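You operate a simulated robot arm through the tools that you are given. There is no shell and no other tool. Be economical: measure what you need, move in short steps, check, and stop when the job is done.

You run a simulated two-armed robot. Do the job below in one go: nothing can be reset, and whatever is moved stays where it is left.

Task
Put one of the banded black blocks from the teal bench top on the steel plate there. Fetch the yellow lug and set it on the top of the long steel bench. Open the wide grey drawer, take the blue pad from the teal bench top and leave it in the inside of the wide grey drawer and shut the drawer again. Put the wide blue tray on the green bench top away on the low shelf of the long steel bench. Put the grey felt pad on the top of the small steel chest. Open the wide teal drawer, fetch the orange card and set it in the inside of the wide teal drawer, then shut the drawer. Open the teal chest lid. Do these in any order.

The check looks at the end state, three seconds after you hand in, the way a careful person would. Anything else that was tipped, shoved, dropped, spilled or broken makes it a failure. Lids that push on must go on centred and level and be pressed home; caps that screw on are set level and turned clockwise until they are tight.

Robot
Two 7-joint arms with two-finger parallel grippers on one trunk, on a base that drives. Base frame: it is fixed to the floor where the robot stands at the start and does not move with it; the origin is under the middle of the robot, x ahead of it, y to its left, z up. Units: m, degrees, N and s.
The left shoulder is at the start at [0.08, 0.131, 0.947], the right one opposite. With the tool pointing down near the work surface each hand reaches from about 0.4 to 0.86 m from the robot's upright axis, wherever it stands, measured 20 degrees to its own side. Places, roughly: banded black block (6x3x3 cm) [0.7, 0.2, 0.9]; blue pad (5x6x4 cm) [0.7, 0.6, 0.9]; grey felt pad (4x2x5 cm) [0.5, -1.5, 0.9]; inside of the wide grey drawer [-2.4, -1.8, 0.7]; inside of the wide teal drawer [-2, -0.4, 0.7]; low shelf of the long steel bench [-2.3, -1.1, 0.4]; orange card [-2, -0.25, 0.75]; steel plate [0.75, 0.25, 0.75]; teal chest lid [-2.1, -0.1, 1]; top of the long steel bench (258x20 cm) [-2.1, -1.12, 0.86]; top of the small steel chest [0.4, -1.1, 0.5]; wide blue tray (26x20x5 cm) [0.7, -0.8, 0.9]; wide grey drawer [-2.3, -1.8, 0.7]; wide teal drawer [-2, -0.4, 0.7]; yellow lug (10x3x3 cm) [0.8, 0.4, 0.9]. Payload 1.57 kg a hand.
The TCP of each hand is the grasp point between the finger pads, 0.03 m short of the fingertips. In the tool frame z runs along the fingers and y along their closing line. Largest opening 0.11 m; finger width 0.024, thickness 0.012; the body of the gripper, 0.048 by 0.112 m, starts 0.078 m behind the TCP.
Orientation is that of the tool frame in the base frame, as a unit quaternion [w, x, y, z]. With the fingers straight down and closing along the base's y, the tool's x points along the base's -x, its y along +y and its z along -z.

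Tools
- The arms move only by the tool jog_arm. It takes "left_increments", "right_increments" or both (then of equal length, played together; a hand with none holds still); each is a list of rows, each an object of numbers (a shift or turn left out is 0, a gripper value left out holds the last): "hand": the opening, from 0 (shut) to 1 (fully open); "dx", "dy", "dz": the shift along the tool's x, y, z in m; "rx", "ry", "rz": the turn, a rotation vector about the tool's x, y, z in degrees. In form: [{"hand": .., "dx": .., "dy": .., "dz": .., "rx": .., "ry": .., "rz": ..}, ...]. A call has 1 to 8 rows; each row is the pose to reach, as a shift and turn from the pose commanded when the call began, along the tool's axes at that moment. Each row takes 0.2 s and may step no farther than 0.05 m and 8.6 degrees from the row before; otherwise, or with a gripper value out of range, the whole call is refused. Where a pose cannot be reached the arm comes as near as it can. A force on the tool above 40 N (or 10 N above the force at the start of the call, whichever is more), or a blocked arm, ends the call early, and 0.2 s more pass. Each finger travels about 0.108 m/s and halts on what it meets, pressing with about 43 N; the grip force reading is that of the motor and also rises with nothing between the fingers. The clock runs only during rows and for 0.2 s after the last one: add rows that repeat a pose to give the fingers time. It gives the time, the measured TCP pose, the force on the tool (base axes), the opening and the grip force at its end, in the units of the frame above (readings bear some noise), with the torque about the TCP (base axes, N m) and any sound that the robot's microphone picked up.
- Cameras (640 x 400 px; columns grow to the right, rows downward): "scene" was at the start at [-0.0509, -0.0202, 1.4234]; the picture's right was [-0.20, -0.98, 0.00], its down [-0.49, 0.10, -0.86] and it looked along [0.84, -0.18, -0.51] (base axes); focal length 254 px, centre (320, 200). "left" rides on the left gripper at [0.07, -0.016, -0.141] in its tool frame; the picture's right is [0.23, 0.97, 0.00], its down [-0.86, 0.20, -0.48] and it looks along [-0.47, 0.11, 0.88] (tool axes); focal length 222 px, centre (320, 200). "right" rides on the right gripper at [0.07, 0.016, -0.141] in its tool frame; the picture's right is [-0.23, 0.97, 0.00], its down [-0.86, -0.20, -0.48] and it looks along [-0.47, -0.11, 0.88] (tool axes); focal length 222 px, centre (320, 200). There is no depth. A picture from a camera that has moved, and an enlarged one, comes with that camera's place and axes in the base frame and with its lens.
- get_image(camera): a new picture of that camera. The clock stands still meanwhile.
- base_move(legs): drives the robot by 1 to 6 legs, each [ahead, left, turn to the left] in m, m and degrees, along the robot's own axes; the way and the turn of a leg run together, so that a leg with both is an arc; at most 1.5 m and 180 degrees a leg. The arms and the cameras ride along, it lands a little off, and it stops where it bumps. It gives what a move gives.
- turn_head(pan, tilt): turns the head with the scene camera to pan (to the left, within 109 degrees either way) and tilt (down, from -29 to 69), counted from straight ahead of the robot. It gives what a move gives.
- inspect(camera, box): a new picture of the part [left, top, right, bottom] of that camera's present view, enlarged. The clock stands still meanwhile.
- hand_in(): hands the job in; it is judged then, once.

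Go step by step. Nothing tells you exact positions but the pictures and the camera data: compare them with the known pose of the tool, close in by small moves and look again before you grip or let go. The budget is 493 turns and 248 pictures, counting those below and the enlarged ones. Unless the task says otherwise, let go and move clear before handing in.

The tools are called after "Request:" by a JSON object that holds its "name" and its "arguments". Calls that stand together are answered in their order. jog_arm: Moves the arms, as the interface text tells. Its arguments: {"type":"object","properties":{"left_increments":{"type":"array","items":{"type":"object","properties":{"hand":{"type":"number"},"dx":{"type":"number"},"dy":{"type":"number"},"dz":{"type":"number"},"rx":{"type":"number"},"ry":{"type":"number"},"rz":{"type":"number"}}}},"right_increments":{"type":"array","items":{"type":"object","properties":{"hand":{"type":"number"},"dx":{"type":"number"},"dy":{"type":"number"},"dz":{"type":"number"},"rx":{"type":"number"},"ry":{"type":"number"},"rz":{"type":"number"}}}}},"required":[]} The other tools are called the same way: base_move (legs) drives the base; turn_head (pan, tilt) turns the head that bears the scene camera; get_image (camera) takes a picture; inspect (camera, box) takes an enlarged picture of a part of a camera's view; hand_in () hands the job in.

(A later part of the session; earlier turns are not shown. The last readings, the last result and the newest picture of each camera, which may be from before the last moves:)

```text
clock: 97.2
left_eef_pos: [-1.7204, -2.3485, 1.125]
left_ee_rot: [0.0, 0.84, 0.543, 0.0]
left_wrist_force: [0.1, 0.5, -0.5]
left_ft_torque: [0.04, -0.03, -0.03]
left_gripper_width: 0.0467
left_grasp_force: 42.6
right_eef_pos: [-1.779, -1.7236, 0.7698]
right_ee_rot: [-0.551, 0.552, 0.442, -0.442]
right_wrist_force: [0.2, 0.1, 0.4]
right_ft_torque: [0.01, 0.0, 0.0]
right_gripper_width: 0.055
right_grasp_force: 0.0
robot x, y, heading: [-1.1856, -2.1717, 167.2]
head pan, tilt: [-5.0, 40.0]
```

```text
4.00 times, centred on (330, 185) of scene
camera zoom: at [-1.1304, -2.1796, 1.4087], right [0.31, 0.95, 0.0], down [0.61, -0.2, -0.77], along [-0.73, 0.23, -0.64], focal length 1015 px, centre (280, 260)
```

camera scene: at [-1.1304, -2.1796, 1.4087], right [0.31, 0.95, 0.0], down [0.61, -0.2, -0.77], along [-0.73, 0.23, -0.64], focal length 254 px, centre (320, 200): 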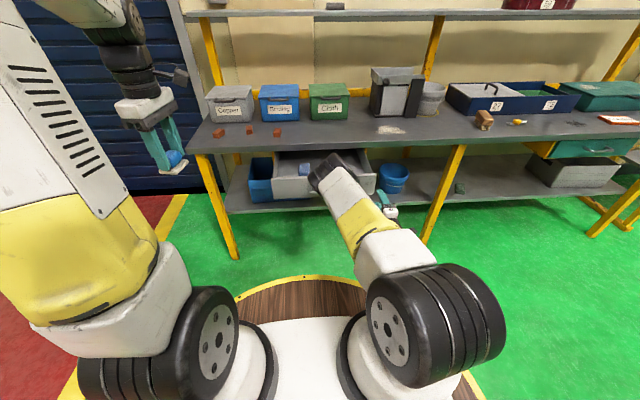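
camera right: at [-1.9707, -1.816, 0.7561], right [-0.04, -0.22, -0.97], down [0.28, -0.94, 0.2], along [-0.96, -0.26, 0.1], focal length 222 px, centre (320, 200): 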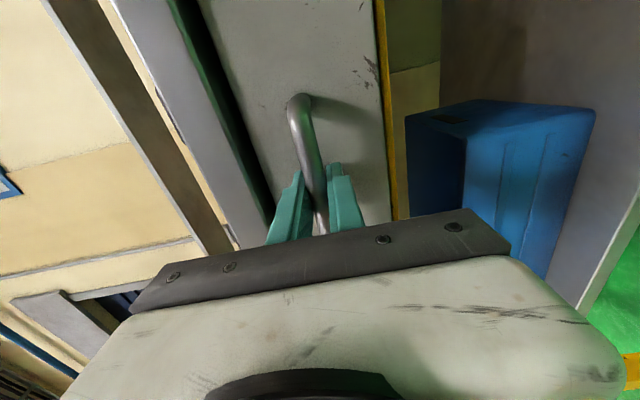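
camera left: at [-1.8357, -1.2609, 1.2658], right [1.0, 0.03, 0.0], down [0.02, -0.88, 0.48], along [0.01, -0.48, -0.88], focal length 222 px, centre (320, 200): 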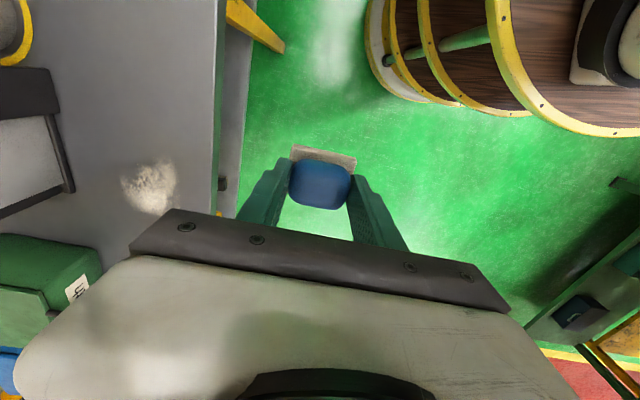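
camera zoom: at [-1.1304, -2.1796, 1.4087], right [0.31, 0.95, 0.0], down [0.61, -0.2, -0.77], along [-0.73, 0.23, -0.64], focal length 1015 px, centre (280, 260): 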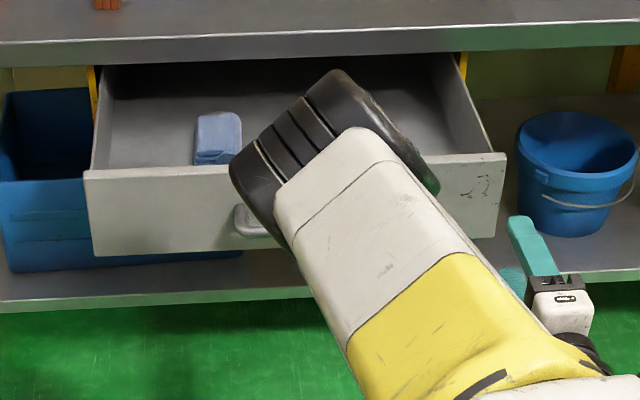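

The right elbow blocks the view; I turn the right hand back to pointing down and raise it.

Request:
{"name": "jog_arm", "arguments": {"right_increments": [{"rx": -8, "dy": -0.035}, {"rx": -16, "dy": -0.07}, {"rx": -24, "dy": -0.105}, {"rx": -32, "dy": -0.14}, {"rx": -40, "dy": -0.175}, {"rx": -48, "dy": -0.21}, {"rx": -56, "dy": -0.245}, {"rx": -64, "dy": -0.28}]}}

Request:
{"name": "jog_arm", "arguments": {"right_increments": [{"rx": -8}, {"rx": -16}, {"rx": -24}, {"rx": -26}]}}

Request:
{"name": "get_image", "arguments": {"camera": "scene"}}

Request:
{"name": "inspect", "arguments": {"camera": "scene", "box": [230, 135, 390, 235]}}

```text
clock: 99.0
left_eef_pos: [-1.7211, -2.3473, 1.1264]
left_ee_rot: [-0.001, 0.841, 0.542, 0.0]
left_wrist_force: [0.0, -0.1, -0.5]
left_ft_torque: [0.0, 0.01, -0.01]
left_gripper_width: 0.047
left_grasp_force: 43.6
right_eef_pos: [-1.7782, -1.7238, 1.0477]
right_ee_rot: [-0.176, 0.761, 0.609, -0.141]
right_wrist_force: [1.2, -0.4, -0.2]
right_ft_torque: [-0.04, 0.01, 0.02]
right_gripper_width: 0.0551
right_grasp_force: 0.1
robot x, y, heading: [-1.1864, -2.1776, 166.7]
head pan, tilt: [-5.0, 40.0]
```

```text
clock: 100.0
left_eef_pos: [-1.7205, -2.3468, 1.1264]
left_ee_rot: [0.0, 0.84, 0.542, 0.001]
left_wrist_force: [-0.2, -0.9, -0.8]
left_ft_torque: [0.02, 0.0, 0.02]
left_gripper_width: 0.047
left_grasp_force: 43.1
right_eef_pos: [-1.7774, -1.7259, 1.0483]
right_ee_rot: [0.001, 0.781, 0.625, 0.001]
right_wrist_force: [-0.5, 0.0, -0.8]
right_ft_torque: [-0.02, 0.0, -0.01]
right_gripper_width: 0.055
right_grasp_force: 0.1
robot x, y, heading: [-1.1842, -2.1726, 167.2]
head pan, tilt: [-5.0, 40.0]
```

```text
147 pictures are left
camera scene: at [-1.1303, -2.1791, 1.4087], right [0.31, 0.95, 0.0], down [0.61, -0.2, -0.77], along [-0.73, 0.23, -0.64], focal length 254 px, centre (320, 200)
```

scene: 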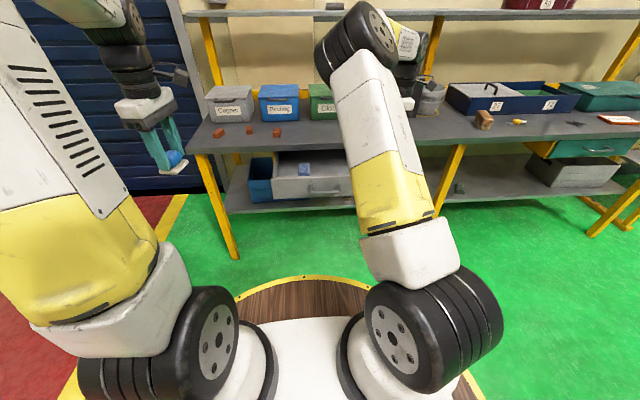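

```text
4.00 times, centred on (310, 185) of scene
camera zoom: at [-1.1303, -2.1791, 1.4087], right [0.31, 0.95, 0.0], down [0.61, -0.2, -0.77], along [-0.73, 0.23, -0.64], focal length 1015 px, centre (360, 260)
```

zoom: 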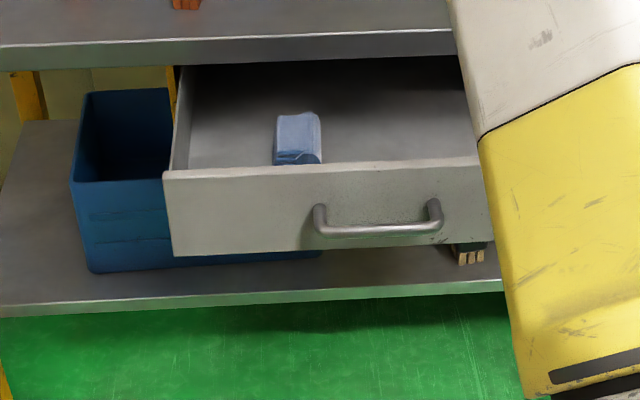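

A blue cloth already lies at the left in the drawer; I'll put the pad to the right of it, at about (-2.02,-1.82). I shift the base right and ahead.

Request:
{"name": "base_move", "arguments": {"legs": [[0.18, -0.2, 0]]}}

Request:
{"name": "turn_head", "arguments": {"pan": 0, "tilt": 50}}

Request:
{"name": "get_image", "arguments": {"camera": "scene"}}

Request:
{"name": "inspect", "arguments": {"camera": "scene", "box": [220, 80, 420, 230]}}

```text
clock: 101.9
left_eef_pos: [-1.854, -2.1141, 1.1263]
left_ee_rot: [0.0, 0.84, 0.542, 0.001]
left_wrist_force: [0.0, 0.2, 0.1]
left_ft_torque: [-0.01, -0.02, 0.01]
left_gripper_width: 0.0472
left_grasp_force: 42.5
right_eef_pos: [-1.9098, -1.4927, 1.0481]
right_ee_rot: [0.0, 0.78, 0.625, 0.0]
right_wrist_force: [0.7, 0.5, 0.9]
right_ft_torque: [0.01, -0.02, -0.04]
right_gripper_width: 0.0553
right_grasp_force: 0.0
robot x, y, heading: [-1.3169, -1.9398, 167.4]
head pan, tilt: [-5.0, 40.0]
```

```text
clock: 102.6
left_eef_pos: [-1.8548, -2.1138, 1.1272]
left_ee_rot: [0.0, 0.84, 0.542, 0.0]
left_wrist_force: [-0.3, 1.1, -0.7]
left_ft_torque: [-0.01, 0.0, 0.0]
left_gripper_width: 0.047
left_grasp_force: 43.2
right_eef_pos: [-1.9116, -1.4935, 1.0492]
right_ee_rot: [0.0, 0.78, 0.626, 0.001]
right_wrist_force: [0.1, -0.7, 0.3]
right_ft_torque: [0.05, -0.03, 0.01]
right_gripper_width: 0.055
right_grasp_force: 0.0
robot x, y, heading: [-1.3206, -1.937, 167.2]
head pan, tilt: [0.0, 50.0]
```

```text
145 pictures are left
camera scene: at [-1.258, -1.9551, 1.3945], right [0.22, 0.97, 0.0], down [0.75, -0.17, -0.64], along [-0.63, 0.14, -0.77], focal length 254 px, centre (320, 200)
```

scene: 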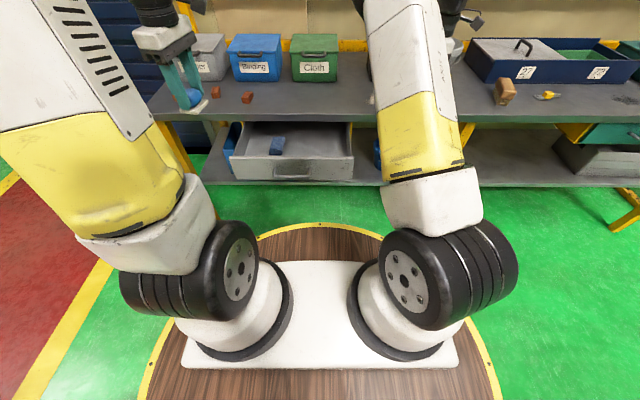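

```text
2.67 times, centred on (320, 155) of scene
camera zoom: at [-1.258, -1.9551, 1.3945], right [0.22, 0.97, 0.0], down [0.75, -0.17, -0.64], along [-0.63, 0.14, -0.77], focal length 677 px, centre (320, 320)
```

zoom: 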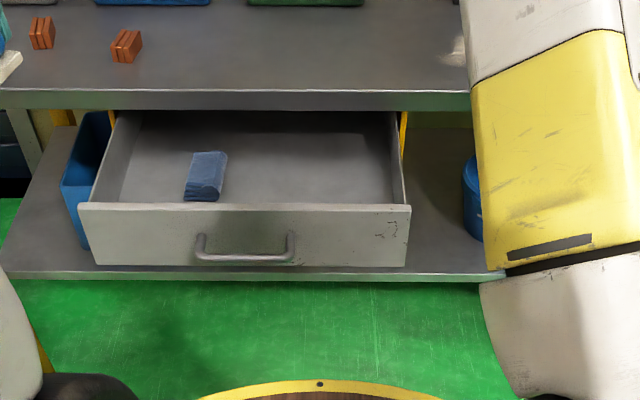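

Request:
{"name": "jog_arm", "arguments": {"left_increments": [{"dx": 0.024, "dy": -0.0355, "rz": -4}, {"dx": 0.048, "dy": -0.071, "rz": -8}, {"dx": 0.072, "dy": -0.1065, "rz": -11.7}, {"dx": 0.096, "dy": -0.142, "rz": -11.7}, {"dx": 0.12, "dy": -0.1775, "rz": -11.7}, {"dx": 0.145, "dy": -0.213, "rz": -11.7}, {"dx": 0.17, "dy": -0.2485, "rz": -11.7}, {"dx": 0.194, "dy": -0.284, "rz": -11.7}]}}

Request:
{"name": "jog_arm", "arguments": {"left_increments": [{"dz": 0.04}, {"dz": 0.08}, {"dz": 0.12}, {"dz": 0.16}, {"dz": 0.2}]}}

Request:
{"name": "get_image", "arguments": {"camera": "left"}}

Request:
{"name": "inspect", "arguments": {"camera": "scene", "box": [220, 80, 420, 230]}}

```text
clock: 104.4
left_eef_pos: [-2.0309, -1.8206, 1.1259]
left_ee_rot: [0.001, 0.78, 0.625, 0.0]
left_wrist_force: [-0.2, 0.3, 0.5]
left_ft_torque: [0.02, 0.05, 0.01]
left_gripper_width: 0.0469
left_grasp_force: 43.2
right_eef_pos: [-1.9108, -1.4919, 1.0486]
right_ee_rot: [0.0, 0.78, 0.626, -0.001]
right_wrist_force: [0.1, -0.6, 1.1]
right_ft_torque: [0.05, 0.01, 0.04]
right_gripper_width: 0.055
right_grasp_force: 0.0
robot x, y, heading: [-1.3198, -1.9404, 167.0]
head pan, tilt: [0.0, 50.0]
```

```text
clock: 105.6
left_eef_pos: [-2.0325, -1.8205, 0.9258]
left_ee_rot: [0.0, 0.781, 0.625, 0.0]
left_wrist_force: [0.0, 0.1, 0.2]
left_ft_torque: [0.03, 0.03, 0.0]
left_gripper_width: 0.0468
left_grasp_force: 42.9
right_eef_pos: [-1.9115, -1.492, 1.0477]
right_ee_rot: [0.0, 0.78, 0.625, 0.001]
right_wrist_force: [0.2, -0.4, -0.6]
right_ft_torque: [-0.02, 0.02, 0.03]
right_gripper_width: 0.055
right_grasp_force: 0.0
robot x, y, heading: [-1.3203, -1.9346, 167.2]
head pan, tilt: [0.0, 50.0]
```

```text
143 pictures are left
camera left: at [-2.0326, -1.7483, 1.0659], right [1.0, 0.01, 0.0], down [0.01, -0.88, 0.48], along [0.0, -0.48, -0.88], focal length 222 px, centre (320, 200)
```

left: 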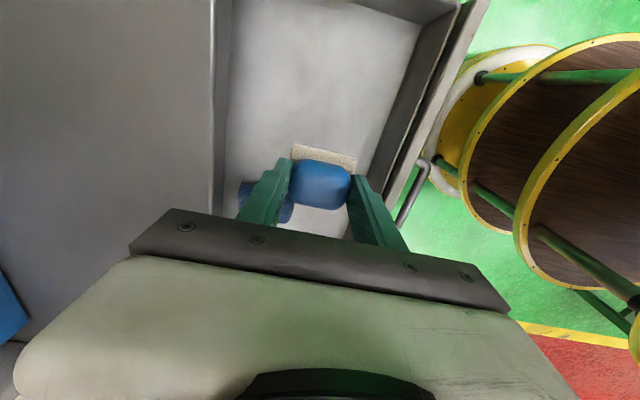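

```text
2.67 times, centred on (320, 155) of scene
camera zoom: at [-1.2579, -1.9551, 1.3945], right [0.22, 0.97, 0.0], down [0.75, -0.17, -0.64], along [-0.63, 0.14, -0.77], focal length 677 px, centre (320, 320)
```

zoom: 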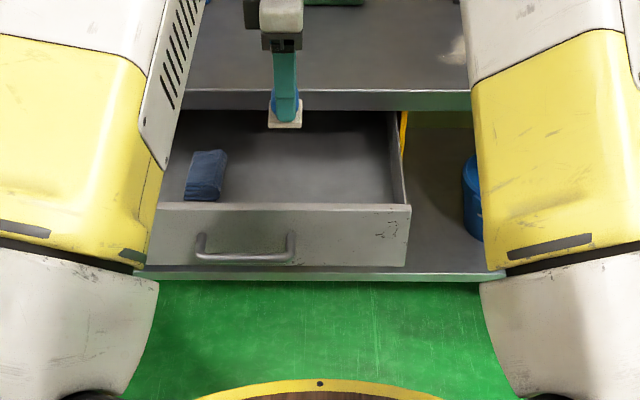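

Request:
{"name": "jog_arm", "arguments": {"left_increments": [{"dz": 0.04}, {"dz": 0.08}, {"dz": 0.12}, {"dz": 0.14}]}}

Request:
{"name": "get_image", "arguments": {"camera": "left"}}

Request:
{"name": "inspect", "arguments": {"camera": "scene", "box": [260, 100, 360, 170]}}

```text
clock: 106.6
left_eef_pos: [-2.0312, -1.8214, 0.7851]
left_ee_rot: [0.0, 0.781, 0.625, 0.0]
left_wrist_force: [0.1, -0.6, 0.0]
left_ft_torque: [0.01, 0.03, 0.0]
left_gripper_width: 0.0466
left_grasp_force: 42.8
right_eef_pos: [-1.9111, -1.4917, 1.0489]
right_ee_rot: [0.0, 0.78, 0.626, 0.0]
right_wrist_force: [-0.6, -0.1, 0.8]
right_ft_torque: [0.01, 0.05, 0.01]
right_gripper_width: 0.0552
right_grasp_force: 0.1
robot x, y, heading: [-1.32, -1.9406, 166.9]
head pan, tilt: [0.0, 50.0]
```

```text
141 pictures are left
camera left: at [-2.0315, -1.748, 0.9249], right [1.0, 0.01, 0.0], down [0.01, -0.88, 0.48], along [0.0, -0.48, -0.88], focal length 222 px, centre (320, 200)
```

left: 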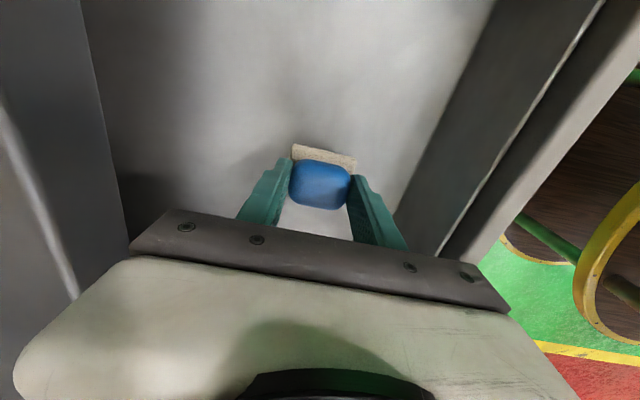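

```text
5.71 times, centred on (310, 135) of scene
camera zoom: at [-1.258, -1.9551, 1.3945], right [0.22, 0.97, 0.0], down [0.75, -0.17, -0.64], along [-0.63, 0.14, -0.77], focal length 1450 px, centre (377, 571)
```

zoom: 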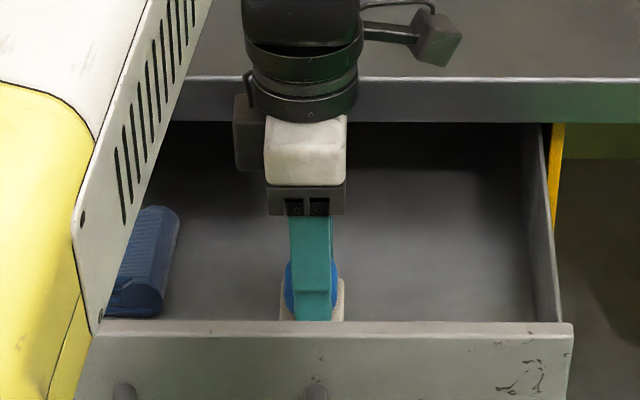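

Request:
{"name": "jog_arm", "arguments": {"left_increments": [{"dz": 0.008}, {"dz": 0.014}, {"dz": 0.014}]}}

Request:
{"name": "inspect", "arguments": {"camera": "scene", "box": [260, 100, 360, 170]}}

```text
clock: 107.4
left_eef_pos: [-2.0324, -1.8203, 0.7717]
left_ee_rot: [0.0, 0.78, 0.625, 0.0]
left_wrist_force: [-0.3, 0.4, -1.1]
left_ft_torque: [0.04, 0.01, 0.03]
left_gripper_width: 0.0471
left_grasp_force: 42.9
right_eef_pos: [-1.9112, -1.4932, 1.0486]
right_ee_rot: [0.001, 0.78, 0.626, 0.0]
right_wrist_force: [0.2, 0.5, -0.4]
right_ft_torque: [-0.01, -0.01, 0.05]
right_gripper_width: 0.055
right_grasp_force: 0.0
robot x, y, heading: [-1.3194, -1.9404, 167.2]
head pan, tilt: [0.0, 50.0]
```

```text
5.71 times, centred on (310, 135) of scene
camera zoom: at [-1.2581, -1.955, 1.3945], right [0.22, 0.97, 0.0], down [0.75, -0.17, -0.64], along [-0.63, 0.14, -0.77], focal length 1450 px, centre (377, 571)
```

zoom: 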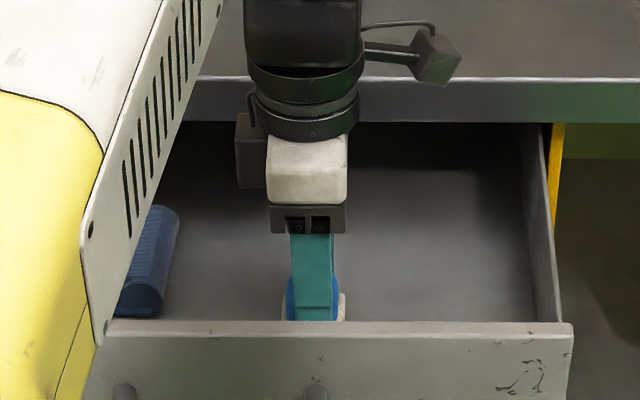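

Request:
{"name": "jog_arm", "arguments": {"left_increments": [{"dz": 0.004}, {"dz": 0.008}, {"dz": 0.012}]}}

```text
clock: 108.2
left_eef_pos: [-2.0354, -1.8207, 0.7622]
left_ee_rot: [-0.004, 0.781, 0.624, -0.002]
left_wrist_force: [-1.2, -0.7, 38.0]
left_ft_torque: [-0.1, -0.43, 0.03]
left_gripper_width: 0.0467
left_grasp_force: 43.5
right_eef_pos: [-1.9107, -1.4927, 1.0496]
right_ee_rot: [0.0, 0.78, 0.625, 0.001]
right_wrist_force: [0.4, 0.1, 0.2]
right_ft_torque: [0.0, -0.02, 0.04]
right_gripper_width: 0.0553
right_grasp_force: 0.0
robot x, y, heading: [-1.3248, -1.942, 167.2]
head pan, tilt: [0.0, 50.0]
```

Contact with the drawer floor; I ease up and release.

Request:
{"name": "jog_arm", "arguments": {"left_increments": [{"dz": -0.003}, {"dz": -0.003, "hand": 0.62}, {"dz": -0.003, "hand": 0.62}]}}

Request:
{"name": "jog_arm", "arguments": {"left_increments": [{"dz": -0.04}, {"dz": -0.08}, {"dz": -0.12}, {"dz": -0.16}, {"dz": -0.2}, {"dz": -0.25}, {"dz": -0.3}]}}

Request:
{"name": "get_image", "arguments": {"camera": "left"}}

Request:
{"name": "inspect", "arguments": {"camera": "scene", "box": [220, 80, 420, 230]}}

```text
clock: 109.0
left_eef_pos: [-2.0325, -1.819, 0.7624]
left_ee_rot: [0.0, 0.78, 0.625, 0.0]
left_wrist_force: [0.0, 1.2, 24.3]
left_ft_torque: [0.03, 0.03, -0.01]
left_gripper_width: 0.0546
left_grasp_force: 0.1
right_eef_pos: [-1.9104, -1.4939, 1.0488]
right_ee_rot: [0.0, 0.78, 0.626, 0.0]
right_wrist_force: [0.6, -0.2, 0.2]
right_ft_torque: [-0.02, 0.0, 0.03]
right_gripper_width: 0.055
right_grasp_force: 0.1
robot x, y, heading: [-1.3238, -1.9381, 166.8]
head pan, tilt: [0.0, 50.0]
```

```text
clock: 110.6
left_eef_pos: [-2.0329, -1.8192, 1.0625]
left_ee_rot: [0.001, 0.781, 0.624, 0.0]
left_wrist_force: [0.2, -0.8, 0.1]
left_ft_torque: [0.02, 0.0, 0.03]
left_gripper_width: 0.068
left_grasp_force: 0.1
right_eef_pos: [-1.9117, -1.4918, 1.0486]
right_ee_rot: [-0.001, 0.781, 0.625, 0.001]
right_wrist_force: [0.4, 0.9, -0.3]
right_ft_torque: [0.03, 0.01, -0.04]
right_gripper_width: 0.0552
right_grasp_force: 0.1
robot x, y, heading: [-1.3165, -1.9386, 167.3]
head pan, tilt: [0.0, 50.0]
```

```text
138 pictures are left
camera left: at [-2.0333, -1.746, 1.2021], right [1.0, 0.01, 0.0], down [0.01, -0.88, 0.48], along [0.01, -0.48, -0.88], focal length 222 px, centre (320, 200)
```

left: 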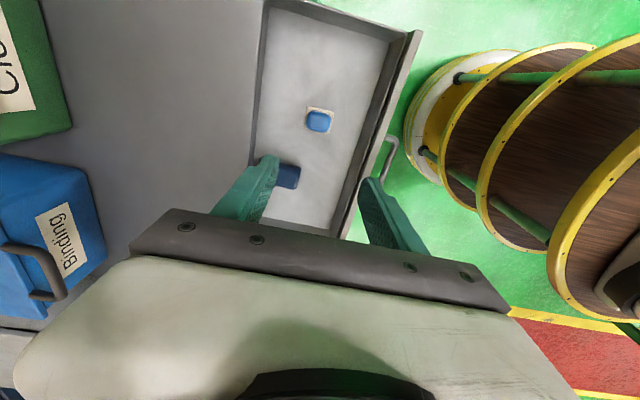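

```text
2.67 times, centred on (320, 155) of scene
camera zoom: at [-1.2583, -1.955, 1.3945], right [0.22, 0.97, 0.0], down [0.75, -0.17, -0.64], along [-0.63, 0.14, -0.77], focal length 677 px, centre (320, 320)
```

zoom: 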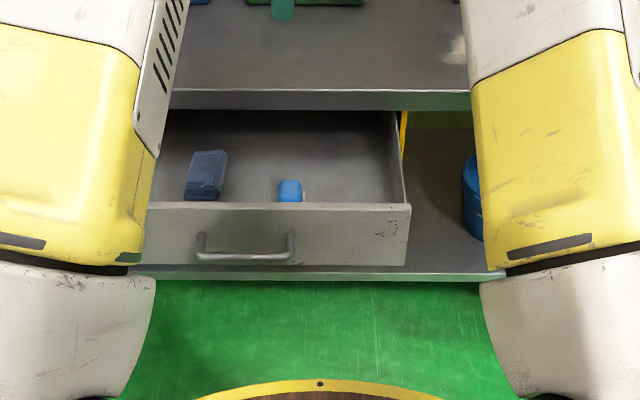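

Pad lies flat in the drawer. To shut it I back off, pitch the left hand forward with fingers closed, and push the front plate left of the handle.

Request:
{"name": "base_move", "arguments": {"legs": [[-0.3, 0, 0]]}}

Request:
{"name": "jog_arm", "arguments": {"left_increments": [{"rx": 7.5, "dx": -0.02, "dy": -0.01, "dz": 0.03, "hand": 0}, {"rx": 15, "dx": -0.04, "dy": -0.02, "dz": 0.06}, {"rx": 22.5, "dx": -0.06, "dy": -0.03, "dz": 0.09}, {"rx": 30, "dx": -0.08, "dy": -0.04, "dz": 0.12}, {"rx": 37.5, "dx": -0.1, "dy": -0.05, "dz": 0.15}, {"rx": 45, "dx": -0.12, "dy": -0.06, "dz": 0.18}, {"rx": 52.5, "dx": -0.14, "dy": -0.07, "dz": 0.215}, {"rx": 60, "dx": -0.16, "dy": -0.08, "dz": 0.25}]}}

Request:
{"name": "get_image", "arguments": {"camera": "scene"}}

Request:
{"name": "get_image", "arguments": {"camera": "left"}}

```text
clock: 112.7
left_eef_pos: [-1.7393, -1.8876, 1.0612]
left_ee_rot: [-0.001, 0.78, 0.625, 0.001]
left_wrist_force: [-0.4, 0.1, 0.4]
left_ft_torque: [0.02, 0.03, 0.0]
left_gripper_width: 0.0682
left_grasp_force: 0.0
right_eef_pos: [-1.6172, -1.5601, 1.0492]
right_ee_rot: [0.001, 0.78, 0.625, 0.0]
right_wrist_force: [-1.2, 0.4, 0.0]
right_ft_torque: [0.0, 0.0, 0.0]
right_gripper_width: 0.0552
right_grasp_force: 0.2
robot x, y, heading: [-1.0231, -2.0076, 167.2]
head pan, tilt: [0.0, 50.0]
```

```text
clock: 114.5
left_eef_pos: [-1.8523, -2.0241, 0.8135]
left_ee_rot: [-0.39, 0.676, 0.541, -0.312]
left_wrist_force: [0.1, 0.0, -0.2]
left_ft_torque: [-0.03, -0.02, 0.05]
left_gripper_width: 0.0
left_grasp_force: 21.3
right_eef_pos: [-1.6166, -1.559, 1.0494]
right_ee_rot: [0.0, 0.781, 0.625, -0.001]
right_wrist_force: [-0.1, 0.6, 0.6]
right_ft_torque: [-0.04, 0.0, 0.01]
right_gripper_width: 0.0549
right_grasp_force: 0.1
robot x, y, heading: [-1.0231, -2.005, 167.5]
head pan, tilt: [0.0, 50.0]
```

```text
136 pictures are left
camera scene: at [-0.9622, -2.0219, 1.3945], right [0.22, 0.98, 0.0], down [0.75, -0.17, -0.64], along [-0.63, 0.14, -0.77], focal length 254 px, centre (320, 200)
```

scene: 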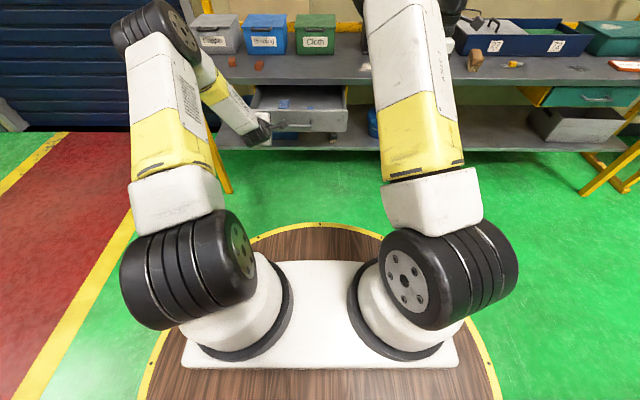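

```text
135 pictures are left
camera left: at [-1.7251, -1.9797, 0.8965], right [0.52, 0.12, -0.84], down [0.31, -0.95, 0.07], along [-0.79, -0.3, -0.53], focal length 222 px, centre (320, 200)
```

left: 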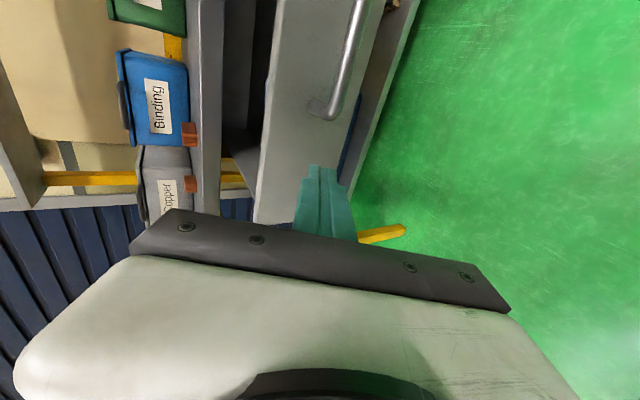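

Request:
{"name": "jog_arm", "arguments": {"left_increments": [{"dz": 0.035, "dy": -0.02}, {"dz": 0.07, "dy": -0.04}, {"dz": 0.104, "dy": -0.06}, {"dz": 0.13, "dy": -0.075}]}}

Request:
{"name": "get_image", "arguments": {"camera": "left"}}

```text
clock: 115.5
left_eef_pos: [-1.9978, -1.9907, 0.8129]
left_ee_rot: [-0.39, 0.676, 0.542, -0.312]
left_wrist_force: [-0.2, -0.5, 0.6]
left_ft_torque: [0.0, -0.05, 0.01]
left_gripper_width: 0.0001
left_grasp_force: 21.6
right_eef_pos: [-1.6163, -1.5609, 1.0498]
right_ee_rot: [0.001, 0.78, 0.625, 0.0]
right_wrist_force: [0.5, -0.3, 0.2]
right_ft_torque: [0.0, -0.02, 0.01]
right_gripper_width: 0.0551
right_grasp_force: 0.1
robot x, y, heading: [-1.0282, -2.0056, 167.2]
head pan, tilt: [0.0, 50.0]
```

```text
134 pictures are left
camera left: at [-1.8693, -1.9469, 0.8963], right [0.53, 0.12, -0.84], down [0.32, -0.95, 0.07], along [-0.79, -0.3, -0.53], focal length 222 px, centre (320, 200)
```

left: 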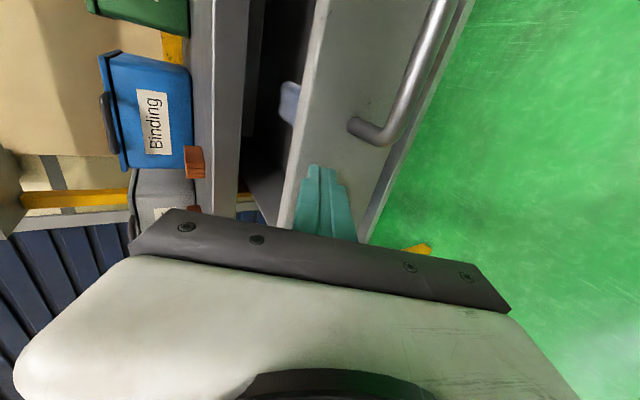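

Request:
{"name": "base_move", "arguments": {"legs": [[0.1, 0, 0]]}}

Request:
{"name": "get_image", "arguments": {"camera": "left"}}

Request:
{"name": "get_image", "arguments": {"camera": "scene"}}

```text
clock: 116.6
left_eef_pos: [-2.0953, -1.9698, 0.8123]
left_ee_rot: [-0.391, 0.675, 0.542, -0.313]
left_wrist_force: [0.5, 0.0, 0.0]
left_ft_torque: [0.0, 0.0, 0.0]
left_gripper_width: 0.0001
left_grasp_force: 21.7
right_eef_pos: [-1.7149, -1.5393, 1.0496]
right_ee_rot: [0.001, 0.78, 0.625, 0.0]
right_wrist_force: [0.0, -1.0, -0.1]
right_ft_torque: [0.03, 0.0, -0.02]
right_gripper_width: 0.0551
right_grasp_force: 0.1
robot x, y, heading: [-1.1228, -1.9845, 167.3]
head pan, tilt: [0.0, 50.0]
```

```text
133 pictures are left
camera left: at [-1.9672, -1.9258, 0.8964], right [0.53, 0.12, -0.84], down [0.32, -0.95, 0.07], along [-0.79, -0.3, -0.53], focal length 222 px, centre (320, 200)
```

left: 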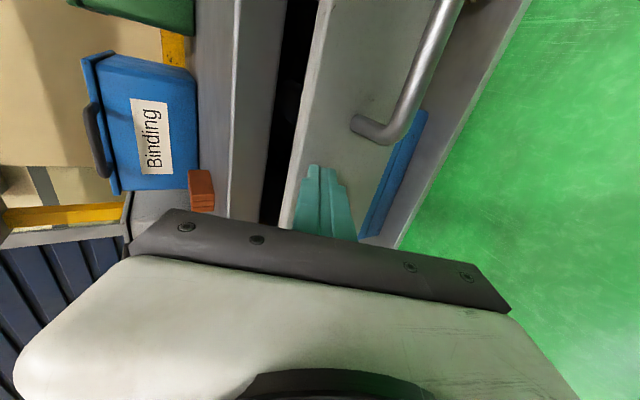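

```text
132 pictures are left
camera scene: at [-1.0606, -2.0, 1.3945], right [0.22, 0.98, 0.0], down [0.75, -0.17, -0.64], along [-0.63, 0.14, -0.77], focal length 254 px, centre (320, 200)
```

scene: 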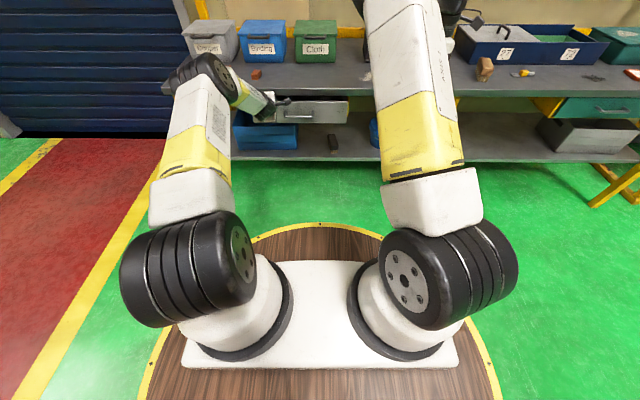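

Request:
{"name": "base_move", "arguments": {"legs": [[0.045, 0, 0]]}}

Request:
{"name": "jog_arm", "arguments": {"left_increments": [{"dz": 0.01, "dy": -0.006}, {"dz": 0.02, "dy": -0.0115}, {"dz": 0.03, "dy": -0.0173}]}}

Request:
{"name": "get_image", "arguments": {"camera": "left"}}

Request:
{"name": "get_image", "arguments": {"camera": "scene"}}

```text
clock: 117.5
left_eef_pos: [-2.14, -1.9594, 0.8126]
left_ee_rot: [-0.39, 0.676, 0.541, -0.312]
left_wrist_force: [-0.4, -0.9, 0.5]
left_ft_torque: [-0.02, -0.01, 0.0]
left_gripper_width: 0.0
left_grasp_force: 20.8
right_eef_pos: [-1.7592, -1.5302, 1.0491]
right_ee_rot: [-0.001, 0.78, 0.626, 0.001]
right_wrist_force: [-0.8, 0.0, -0.9]
right_ft_torque: [0.01, -0.01, -0.01]
right_gripper_width: 0.0551
right_grasp_force: 0.1
robot x, y, heading: [-1.1679, -1.9743, 167.2]
head pan, tilt: [0.0, 50.0]
```

```text
clock: 118.1
left_eef_pos: [-2.1538, -1.9563, 0.8121]
left_ee_rot: [-0.389, 0.677, 0.543, -0.31]
left_wrist_force: [17.7, -2.9, 7.6]
left_ft_torque: [0.1, 0.13, -0.27]
left_gripper_width: 0.0
left_grasp_force: 21.4
right_eef_pos: [-1.7606, -1.5287, 1.0488]
right_ee_rot: [0.001, 0.78, 0.626, 0.0]
right_wrist_force: [0.3, -0.1, 0.5]
right_ft_torque: [0.0, 0.0, 0.02]
right_gripper_width: 0.0551
right_grasp_force: 0.0
robot x, y, heading: [-1.1649, -1.9744, 167.1]
head pan, tilt: [0.0, 50.0]
stopped in row 2 (left hand): the force on the tool passed its limit at 44 N (the readings are from after the stop); the commanded pose is now the measured one
```

```text
131 pictures are left
camera left: at [-2.0262, -1.9121, 0.8961], right [0.53, 0.12, -0.84], down [0.31, -0.95, 0.07], along [-0.79, -0.3, -0.54], focal length 222 px, centre (320, 200)
```

left: 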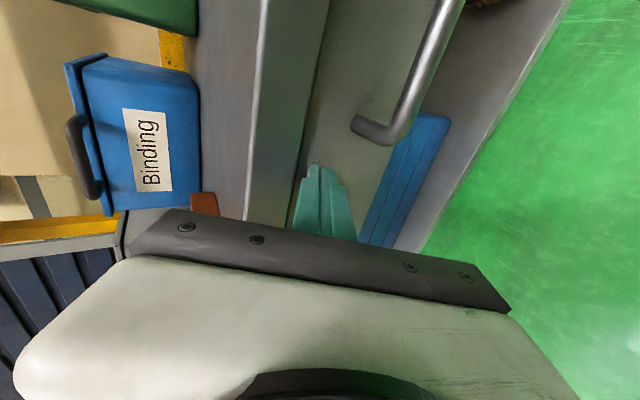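

```text
130 pictures are left
camera scene: at [-1.1038, -1.9901, 1.3944], right [0.22, 0.98, 0.0], down [0.75, -0.17, -0.64], along [-0.63, 0.14, -0.77], focal length 254 px, centre (320, 200)
```

scene: 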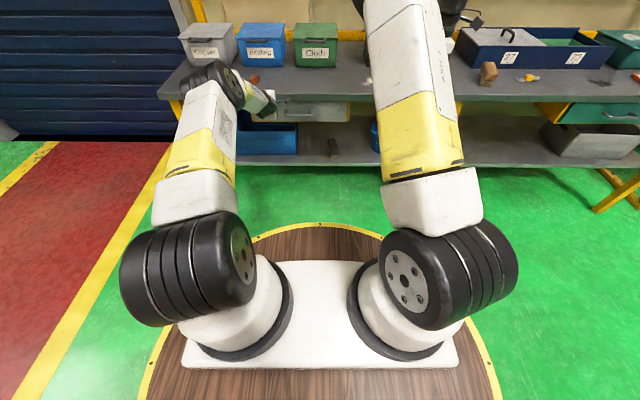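

The drawer is home. I withdraw the hand, turn it down again and look.

Request:
{"name": "jog_arm", "arguments": {"left_increments": [{"dz": -0.04, "dy": 0.023}, {"dz": -0.08, "dy": 0.046}]}}

Request:
{"name": "base_move", "arguments": {"legs": [[-0.2, 0, 0]]}}

Request:
{"name": "jog_arm", "arguments": {"left_increments": [{"rx": -7.5, "dy": -0.03}, {"rx": -15, "dy": -0.06}, {"rx": -22.5, "dy": -0.09}, {"rx": -30, "dy": -0.12}, {"rx": -37.5, "dy": -0.15}, {"rx": -45, "dy": -0.18}, {"rx": -52.5, "dy": -0.21}, {"rx": -60, "dy": -0.24}]}}

Request:
{"name": "turn_head", "arguments": {"pan": -5, "tilt": 35}}

Request:
{"name": "get_image", "arguments": {"camera": "scene"}}

Request:
{"name": "inspect", "arguments": {"camera": "scene", "box": [250, 120, 410, 220]}}

```text
clock: 118.7
left_eef_pos: [-2.0664, -1.9758, 0.8131]
left_ee_rot: [-0.389, 0.677, 0.542, -0.311]
left_wrist_force: [-0.9, -0.5, -0.1]
left_ft_torque: [-0.01, 0.04, 0.02]
left_gripper_width: 0.0002
left_grasp_force: 21.5
right_eef_pos: [-1.7604, -1.5282, 1.0478]
right_ee_rot: [0.001, 0.78, 0.626, 0.001]
right_wrist_force: [-0.4, -0.6, 0.3]
right_ft_torque: [-0.01, -0.03, 0.01]
right_gripper_width: 0.0548
right_grasp_force: 0.0
robot x, y, heading: [-1.1681, -1.9755, 167.3]
head pan, tilt: [0.0, 50.0]
```

```text
clock: 120.3
left_eef_pos: [-1.868, -2.0225, 0.8131]
left_ee_rot: [-0.389, 0.677, 0.542, -0.311]
left_wrist_force: [-0.5, 0.3, 0.4]
left_ft_torque: [0.0, 0.0, -0.01]
left_gripper_width: 0.0004
left_grasp_force: 21.5
right_eef_pos: [-1.5605, -1.5732, 1.0486]
right_ee_rot: [-0.001, 0.78, 0.626, 0.0]
right_wrist_force: [-0.4, -0.8, 0.1]
right_ft_torque: [0.0, 0.0, 0.0]
right_gripper_width: 0.0547
right_grasp_force: 0.0
robot x, y, heading: [-0.9702, -2.0176, 167.3]
head pan, tilt: [0.0, 50.0]
```

```text
clock: 122.1
left_eef_pos: [-1.8109, -2.0499, 0.9738]
left_ee_rot: [-0.025, 0.779, 0.626, -0.022]
left_wrist_force: [0.5, -0.2, 0.9]
left_ft_torque: [-0.03, -0.06, -0.02]
left_gripper_width: 0.0
left_grasp_force: 21.5
left hand out of reach, approached as far as the arm can: row 5, 6, 7, 8
right_eef_pos: [-1.5605, -1.5737, 1.049]
right_ee_rot: [0.0, 0.78, 0.626, 0.0]
right_wrist_force: [0.0, -0.7, 0.2]
right_ft_torque: [0.01, -0.04, -0.02]
right_gripper_width: 0.0551
right_grasp_force: 0.0
robot x, y, heading: [-0.969, -2.018, 167.4]
head pan, tilt: [0.0, 50.0]
```

```text
clock: 122.8
left_eef_pos: [-1.8116, -2.0497, 0.9735]
left_ee_rot: [-0.025, 0.779, 0.626, -0.024]
left_wrist_force: [0.0, -0.3, -0.3]
left_ft_torque: [-0.06, -0.02, -0.03]
left_gripper_width: 0.0
left_grasp_force: 21.8
right_eef_pos: [-1.5607, -1.5746, 1.0489]
right_ee_rot: [0.001, 0.78, 0.626, 0.0]
right_wrist_force: [0.6, -0.3, 1.3]
right_ft_torque: [-0.04, 0.02, 0.04]
right_gripper_width: 0.0552
right_grasp_force: 0.1
robot x, y, heading: [-0.9649, -2.0185, 167.5]
head pan, tilt: [-5.0, 35.0]
```

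```text
129 pictures are left
camera scene: at [-0.9157, -2.0249, 1.4162], right [0.3, 0.95, 0.0], down [0.55, -0.17, -0.82], along [-0.78, 0.25, -0.57], focal length 254 px, centre (320, 200)
```

scene: 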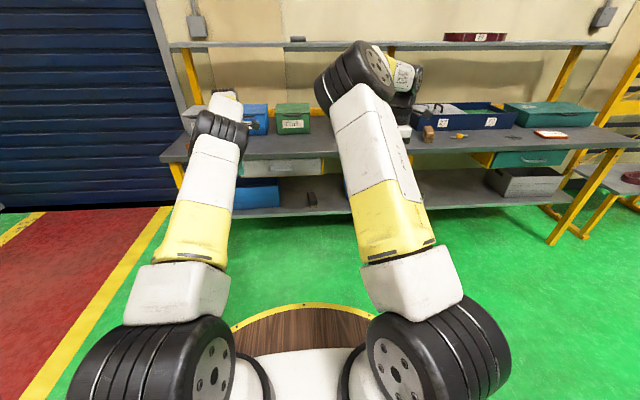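

```text
4.00 times, centred on (330, 170) of scene
camera zoom: at [-0.9157, -2.0249, 1.4162], right [0.3, 0.95, 0.0], down [0.55, -0.17, -0.82], along [-0.78, 0.25, -0.57], focal length 1015 px, centre (280, 320)
```

zoom: 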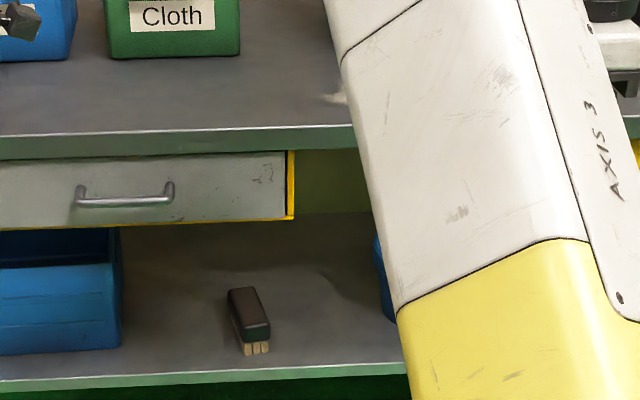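

Drawer is fully shut. I bring the left hand back to neutral and drive along the bench to the teal drawer.

Request:
{"name": "jog_arm", "arguments": {"left_increments": [{"rx": -3.5, "dy": 0.03, "dz": -0.03}, {"rx": -3.5, "dy": 0.07, "dz": -0.05}, {"rx": -3.5, "dy": 0.11, "dz": -0.07}, {"rx": -3.5, "dy": 0.15, "dz": -0.09}, {"rx": -3.5, "dy": 0.19, "dz": -0.11}, {"rx": -3.5, "dy": 0.23, "dz": -0.13}, {"rx": -3.5, "dy": 0.26, "dz": -0.15, "hand": 0.5}]}}

Request:
{"name": "base_move", "arguments": {"legs": [[0.0, -1.27, 0]]}}

Request:
{"name": "turn_head", "arguments": {"pan": -8, "tilt": 35}}

Request:
{"name": "get_image", "arguments": {"camera": "scene"}}

Request:
{"name": "inspect", "arguments": {"camera": "scene", "box": [230, 100, 470, 250]}}

```text
clock: 124.4
left_eef_pos: [-1.5515, -2.1004, 1.1109]
left_ee_rot: [0.0, 0.78, 0.625, -0.004]
left_wrist_force: [-0.1, 0.5, -0.6]
left_ft_torque: [-0.03, -0.04, -0.02]
left_gripper_width: 0.055
left_grasp_force: 0.1
right_eef_pos: [-1.5617, -1.5721, 1.048]
right_ee_rot: [0.0, 0.78, 0.626, 0.0]
right_wrist_force: [-0.1, 0.1, -1.2]
right_ft_torque: [-0.01, 0.01, 0.01]
right_gripper_width: 0.0551
right_grasp_force: 0.0
robot x, y, heading: [-0.9697, -2.0206, 167.3]
head pan, tilt: [-5.0, 35.0]
```

```text
clock: 130.8
left_eef_pos: [-1.267, -0.8604, 1.1119]
left_ee_rot: [0.0, 0.782, 0.624, -0.004]
left_wrist_force: [0.2, -0.3, 0.8]
left_ft_torque: [0.0, 0.01, -0.01]
left_gripper_width: 0.0552
left_grasp_force: 0.2
right_eef_pos: [-1.2765, -0.3346, 1.0477]
right_ee_rot: [-0.001, 0.782, 0.623, -0.001]
right_wrist_force: [-0.1, -0.2, -0.1]
right_ft_torque: [-0.01, 0.02, 0.01]
right_gripper_width: 0.0551
right_grasp_force: 0.1
robot x, y, heading: [-0.688, -0.783, 167.0]
head pan, tilt: [-5.0, 35.0]
```

```text
clock: 131.4
left_eef_pos: [-1.2678, -0.8609, 1.1121]
left_ee_rot: [0.0, 0.782, 0.623, -0.003]
left_wrist_force: [0.8, 0.3, -0.4]
left_ft_torque: [0.02, -0.04, -0.02]
left_gripper_width: 0.0549
left_grasp_force: 0.0
right_eef_pos: [-1.275, -0.3342, 1.0491]
right_ee_rot: [-0.001, 0.782, 0.623, -0.001]
right_wrist_force: [0.1, -0.6, 0.1]
right_ft_torque: [0.04, 0.0, 0.01]
right_gripper_width: 0.0554
right_grasp_force: 0.0
robot x, y, heading: [-0.683, -0.7839, 167.0]
head pan, tilt: [-8.0, 35.0]
```

```text
127 pictures are left
camera scene: at [-0.631, -0.7854, 1.4162], right [0.36, 0.93, 0.0], down [0.54, -0.21, -0.82], along [-0.76, 0.29, -0.57], focal length 254 px, centre (320, 200)
```

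scene: 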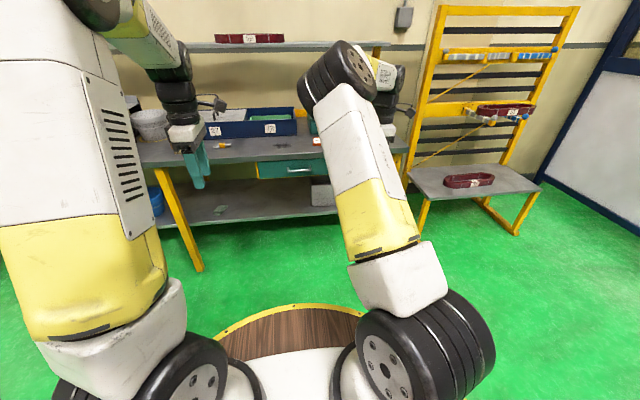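

```text
2.67 times, centred on (350, 175) of scene
camera zoom: at [-0.631, -0.7854, 1.4162], right [0.36, 0.93, 0.0], down [0.54, -0.21, -0.82], along [-0.76, 0.29, -0.57], focal length 677 px, centre (240, 267)
```

zoom: 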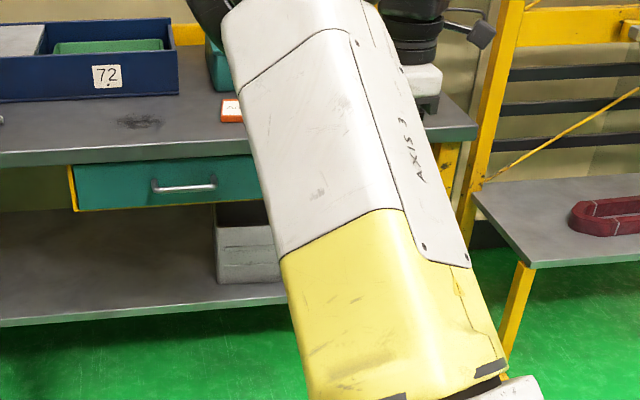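

Request:
{"name": "base_move", "arguments": {"legs": [[0.165, 0.03, 0.3]]}}

Request:
{"name": "jog_arm", "arguments": {"right_increments": [{"rx": 8, "dz": 0.035}, {"rx": 16, "dz": 0.07}, {"rx": 24, "dz": 0.105}, {"rx": 32, "dz": 0.14}, {"rx": 40, "dz": 0.175}, {"rx": 48, "dz": 0.21}, {"rx": 56, "dz": 0.245}, {"rx": 64, "dz": 0.278}]}}

Request:
{"name": "jog_arm", "arguments": {"right_increments": [{"rx": 8}, {"rx": 16}, {"rx": 24}, {"rx": 26}]}}

Request:
{"name": "get_image", "arguments": {"camera": "right"}}

Request:
{"name": "get_image", "arguments": {"camera": "scene"}}

```text
clock: 132.9
left_eef_pos: [-1.4356, -0.856, 1.1121]
left_ee_rot: [0.0, 0.78, 0.625, -0.005]
left_wrist_force: [0.3, 0.0, -0.1]
left_ft_torque: [0.0, 0.03, 0.01]
left_gripper_width: 0.0552
left_grasp_force: 0.0
right_eef_pos: [-1.445, -0.3299, 1.0489]
right_ee_rot: [0.0, 0.78, 0.625, -0.001]
right_wrist_force: [-0.1, 0.5, 0.7]
right_ft_torque: [0.03, 0.05, 0.01]
right_gripper_width: 0.055
right_grasp_force: 0.0
robot x, y, heading: [-0.852, -0.7756, 167.2]
head pan, tilt: [-8.0, 35.0]
```

```text
clock: 134.7
left_eef_pos: [-1.4371, -0.8552, 1.1121]
left_ee_rot: [-0.002, 0.78, 0.626, -0.004]
left_wrist_force: [0.1, -0.6, 0.4]
left_ft_torque: [0.02, 0.04, 0.01]
left_gripper_width: 0.0551
left_grasp_force: 0.0
right_eef_pos: [-1.4476, -0.331, 0.7702]
right_ee_rot: [-0.415, 0.66, 0.53, -0.332]
right_wrist_force: [0.4, -0.2, -0.2]
right_ft_torque: [0.03, -0.01, -0.01]
right_gripper_width: 0.0552
right_grasp_force: 0.0
robot x, y, heading: [-0.8552, -0.7783, 167.0]
head pan, tilt: [-8.0, 35.0]
```

```text
clock: 135.7
left_eef_pos: [-1.4352, -0.8562, 1.1122]
left_ee_rot: [0.0, 0.78, 0.625, -0.004]
left_wrist_force: [1.0, -0.1, -0.1]
left_ft_torque: [-0.03, 0.02, 0.02]
left_gripper_width: 0.055
left_grasp_force: 0.0
right_eef_pos: [-1.4451, -0.3305, 0.7712]
right_ee_rot: [0.552, -0.551, -0.442, 0.442]
right_wrist_force: [0.0, 0.1, -0.8]
right_ft_torque: [-0.03, -0.04, 0.02]
right_gripper_width: 0.0549
right_grasp_force: 0.1
robot x, y, heading: [-0.8541, -0.7759, 167.4]
head pan, tilt: [-8.0, 35.0]
```

```text
125 pictures are left
camera right: at [-1.2933, -0.2932, 0.7536], right [-0.05, -0.22, -0.97], down [0.28, -0.94, 0.2], along [-0.96, -0.26, 0.11], focal length 222 px, centre (320, 200)
```

right: 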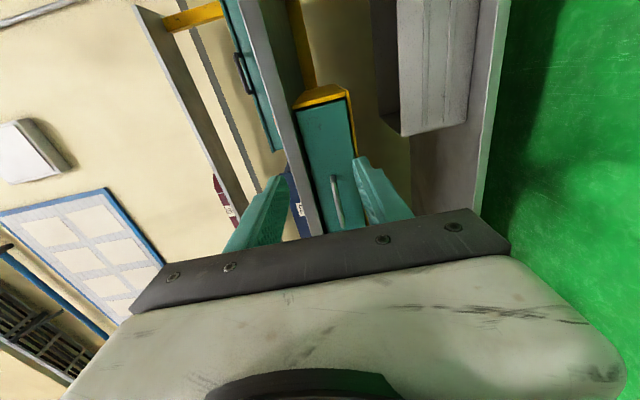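

```text
124 pictures are left
camera scene: at [-0.7991, -0.7774, 1.4162], right [0.36, 0.93, 0.0], down [0.54, -0.2, -0.82], along [-0.77, 0.29, -0.57], focal length 254 px, centre (320, 200)
```

scene: 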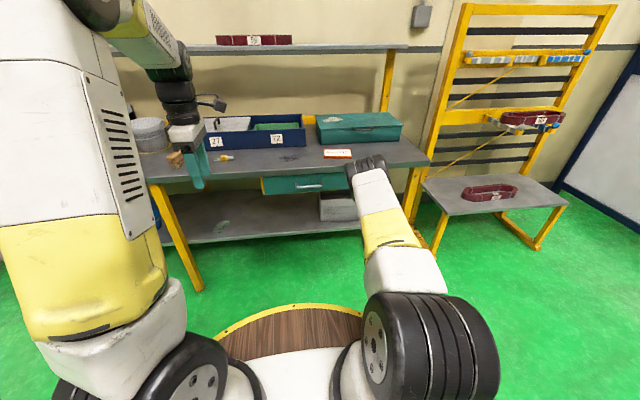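

Request:
{"name": "jog_arm", "arguments": {"right_increments": [{"dx": -0.045}, {"dx": -0.09}, {"dx": -0.135}, {"dx": -0.175, "dz": 0.02}, {"dx": -0.194, "dz": 0.06, "dy": -0.002}, {"dx": -0.194, "dz": 0.11, "dy": -0.002}, {"dx": -0.194, "dz": 0.16, "dy": -0.002}, {"dx": -0.194, "dz": 0.21, "dy": -0.002}]}}

Request:
{"name": "get_image", "arguments": {"camera": "right"}}

Request:
{"name": "inspect", "arguments": {"camera": "scene", "box": [240, 140, 400, 240]}}

```text
clock: 137.5
left_eef_pos: [-1.4359, -0.8565, 1.1113]
left_ee_rot: [0.0, 0.78, 0.625, -0.004]
left_wrist_force: [0.2, 0.2, 0.2]
left_ft_torque: [-0.03, -0.01, 0.02]
left_gripper_width: 0.0549
left_grasp_force: 0.1
right_eef_pos: [-1.6914, -0.4735, 0.7739]
right_ee_rot: [-0.551, 0.553, 0.442, -0.442]
right_wrist_force: [-0.3, -0.6, -0.3]
right_ft_torque: [0.01, -0.02, 0.0]
right_gripper_width: 0.0549
right_grasp_force: 0.0
robot x, y, heading: [-0.8554, -0.7783, 167.3]
head pan, tilt: [-8.0, 35.0]
```

```text
123 pictures are left
camera right: at [-1.5404, -0.4356, 0.7579], right [-0.05, -0.22, -0.97], down [0.28, -0.94, 0.2], along [-0.96, -0.26, 0.11], focal length 222 px, centre (320, 200)
```

right: 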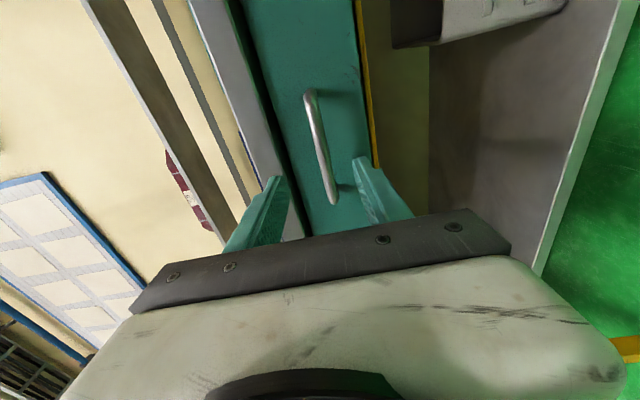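

```text
4.00 times, centred on (320, 190) of scene
camera zoom: at [-0.799, -0.7775, 1.4162], right [0.36, 0.93, 0.0], down [0.54, -0.2, -0.82], along [-0.77, 0.29, -0.57], focal length 1015 px, centre (320, 240)
```

zoom: 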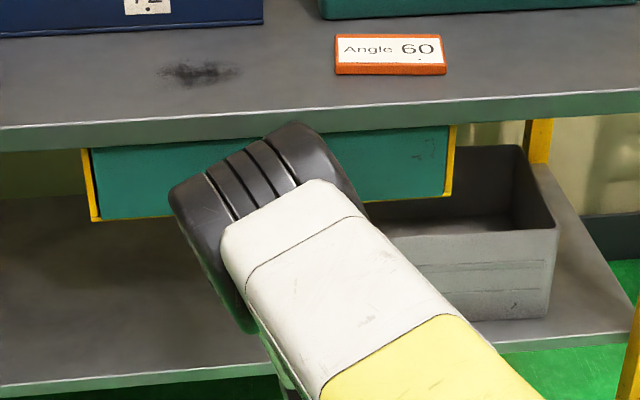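

Request:
{"name": "base_move", "arguments": {"legs": [[0.04, 0, 0]]}}

Request:
{"name": "jog_arm", "arguments": {"right_increments": [{"dz": 0.03, "dy": 0.002}, {"dz": 0.055, "dy": 0.002}, {"dz": 0.055, "dy": 0.002}]}}

Request:
{"name": "get_image", "arguments": {"camera": "right"}}

```text
clock: 138.4
left_eef_pos: [-1.4754, -0.8472, 1.1108]
left_ee_rot: [-0.001, 0.781, 0.625, -0.003]
left_wrist_force: [-0.4, 0.3, -0.4]
left_ft_torque: [-0.01, -0.03, 0.0]
left_gripper_width: 0.055
left_grasp_force: 0.0
right_eef_pos: [-1.7297, -0.4632, 0.7733]
right_ee_rot: [0.552, -0.552, -0.442, 0.442]
right_wrist_force: [-0.1, -0.1, 0.1]
right_ft_torque: [0.01, -0.02, 0.0]
right_gripper_width: 0.0549
right_grasp_force: 0.2
robot x, y, heading: [-0.892, -0.7698, 167.5]
head pan, tilt: [-8.0, 35.0]
```

```text
clock: 139.2
left_eef_pos: [-1.4741, -0.8468, 1.11]
left_ee_rot: [0.0, 0.78, 0.625, -0.003]
left_wrist_force: [-0.4, -0.3, 0.4]
left_ft_torque: [0.01, 0.02, 0.0]
left_gripper_width: 0.0553
left_grasp_force: 0.1
right_eef_pos: [-1.7845, -0.4512, 0.772]
right_ee_rot: [-0.552, 0.553, 0.442, -0.442]
right_wrist_force: [-0.7, 0.1, 0.3]
right_ft_torque: [0.0, -0.01, 0.03]
right_gripper_width: 0.0549
right_grasp_force: 0.0
robot x, y, heading: [-0.8926, -0.7657, 167.4]
head pan, tilt: [-8.0, 35.0]
```

```text
121 pictures are left
camera right: at [-1.6319, -0.4134, 0.7554], right [-0.05, -0.22, -0.97], down [0.28, -0.94, 0.2], along [-0.96, -0.26, 0.11], focal length 222 px, centre (320, 200)
```

right: 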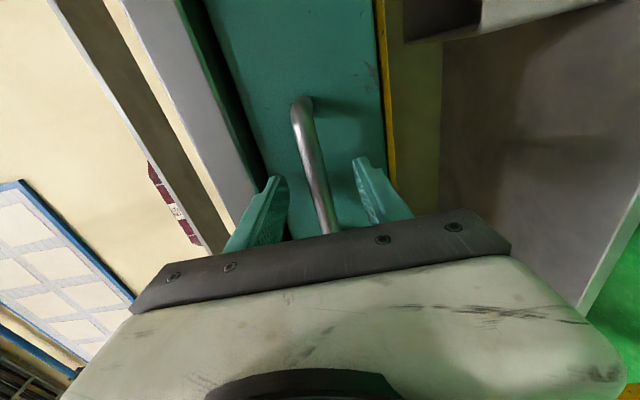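

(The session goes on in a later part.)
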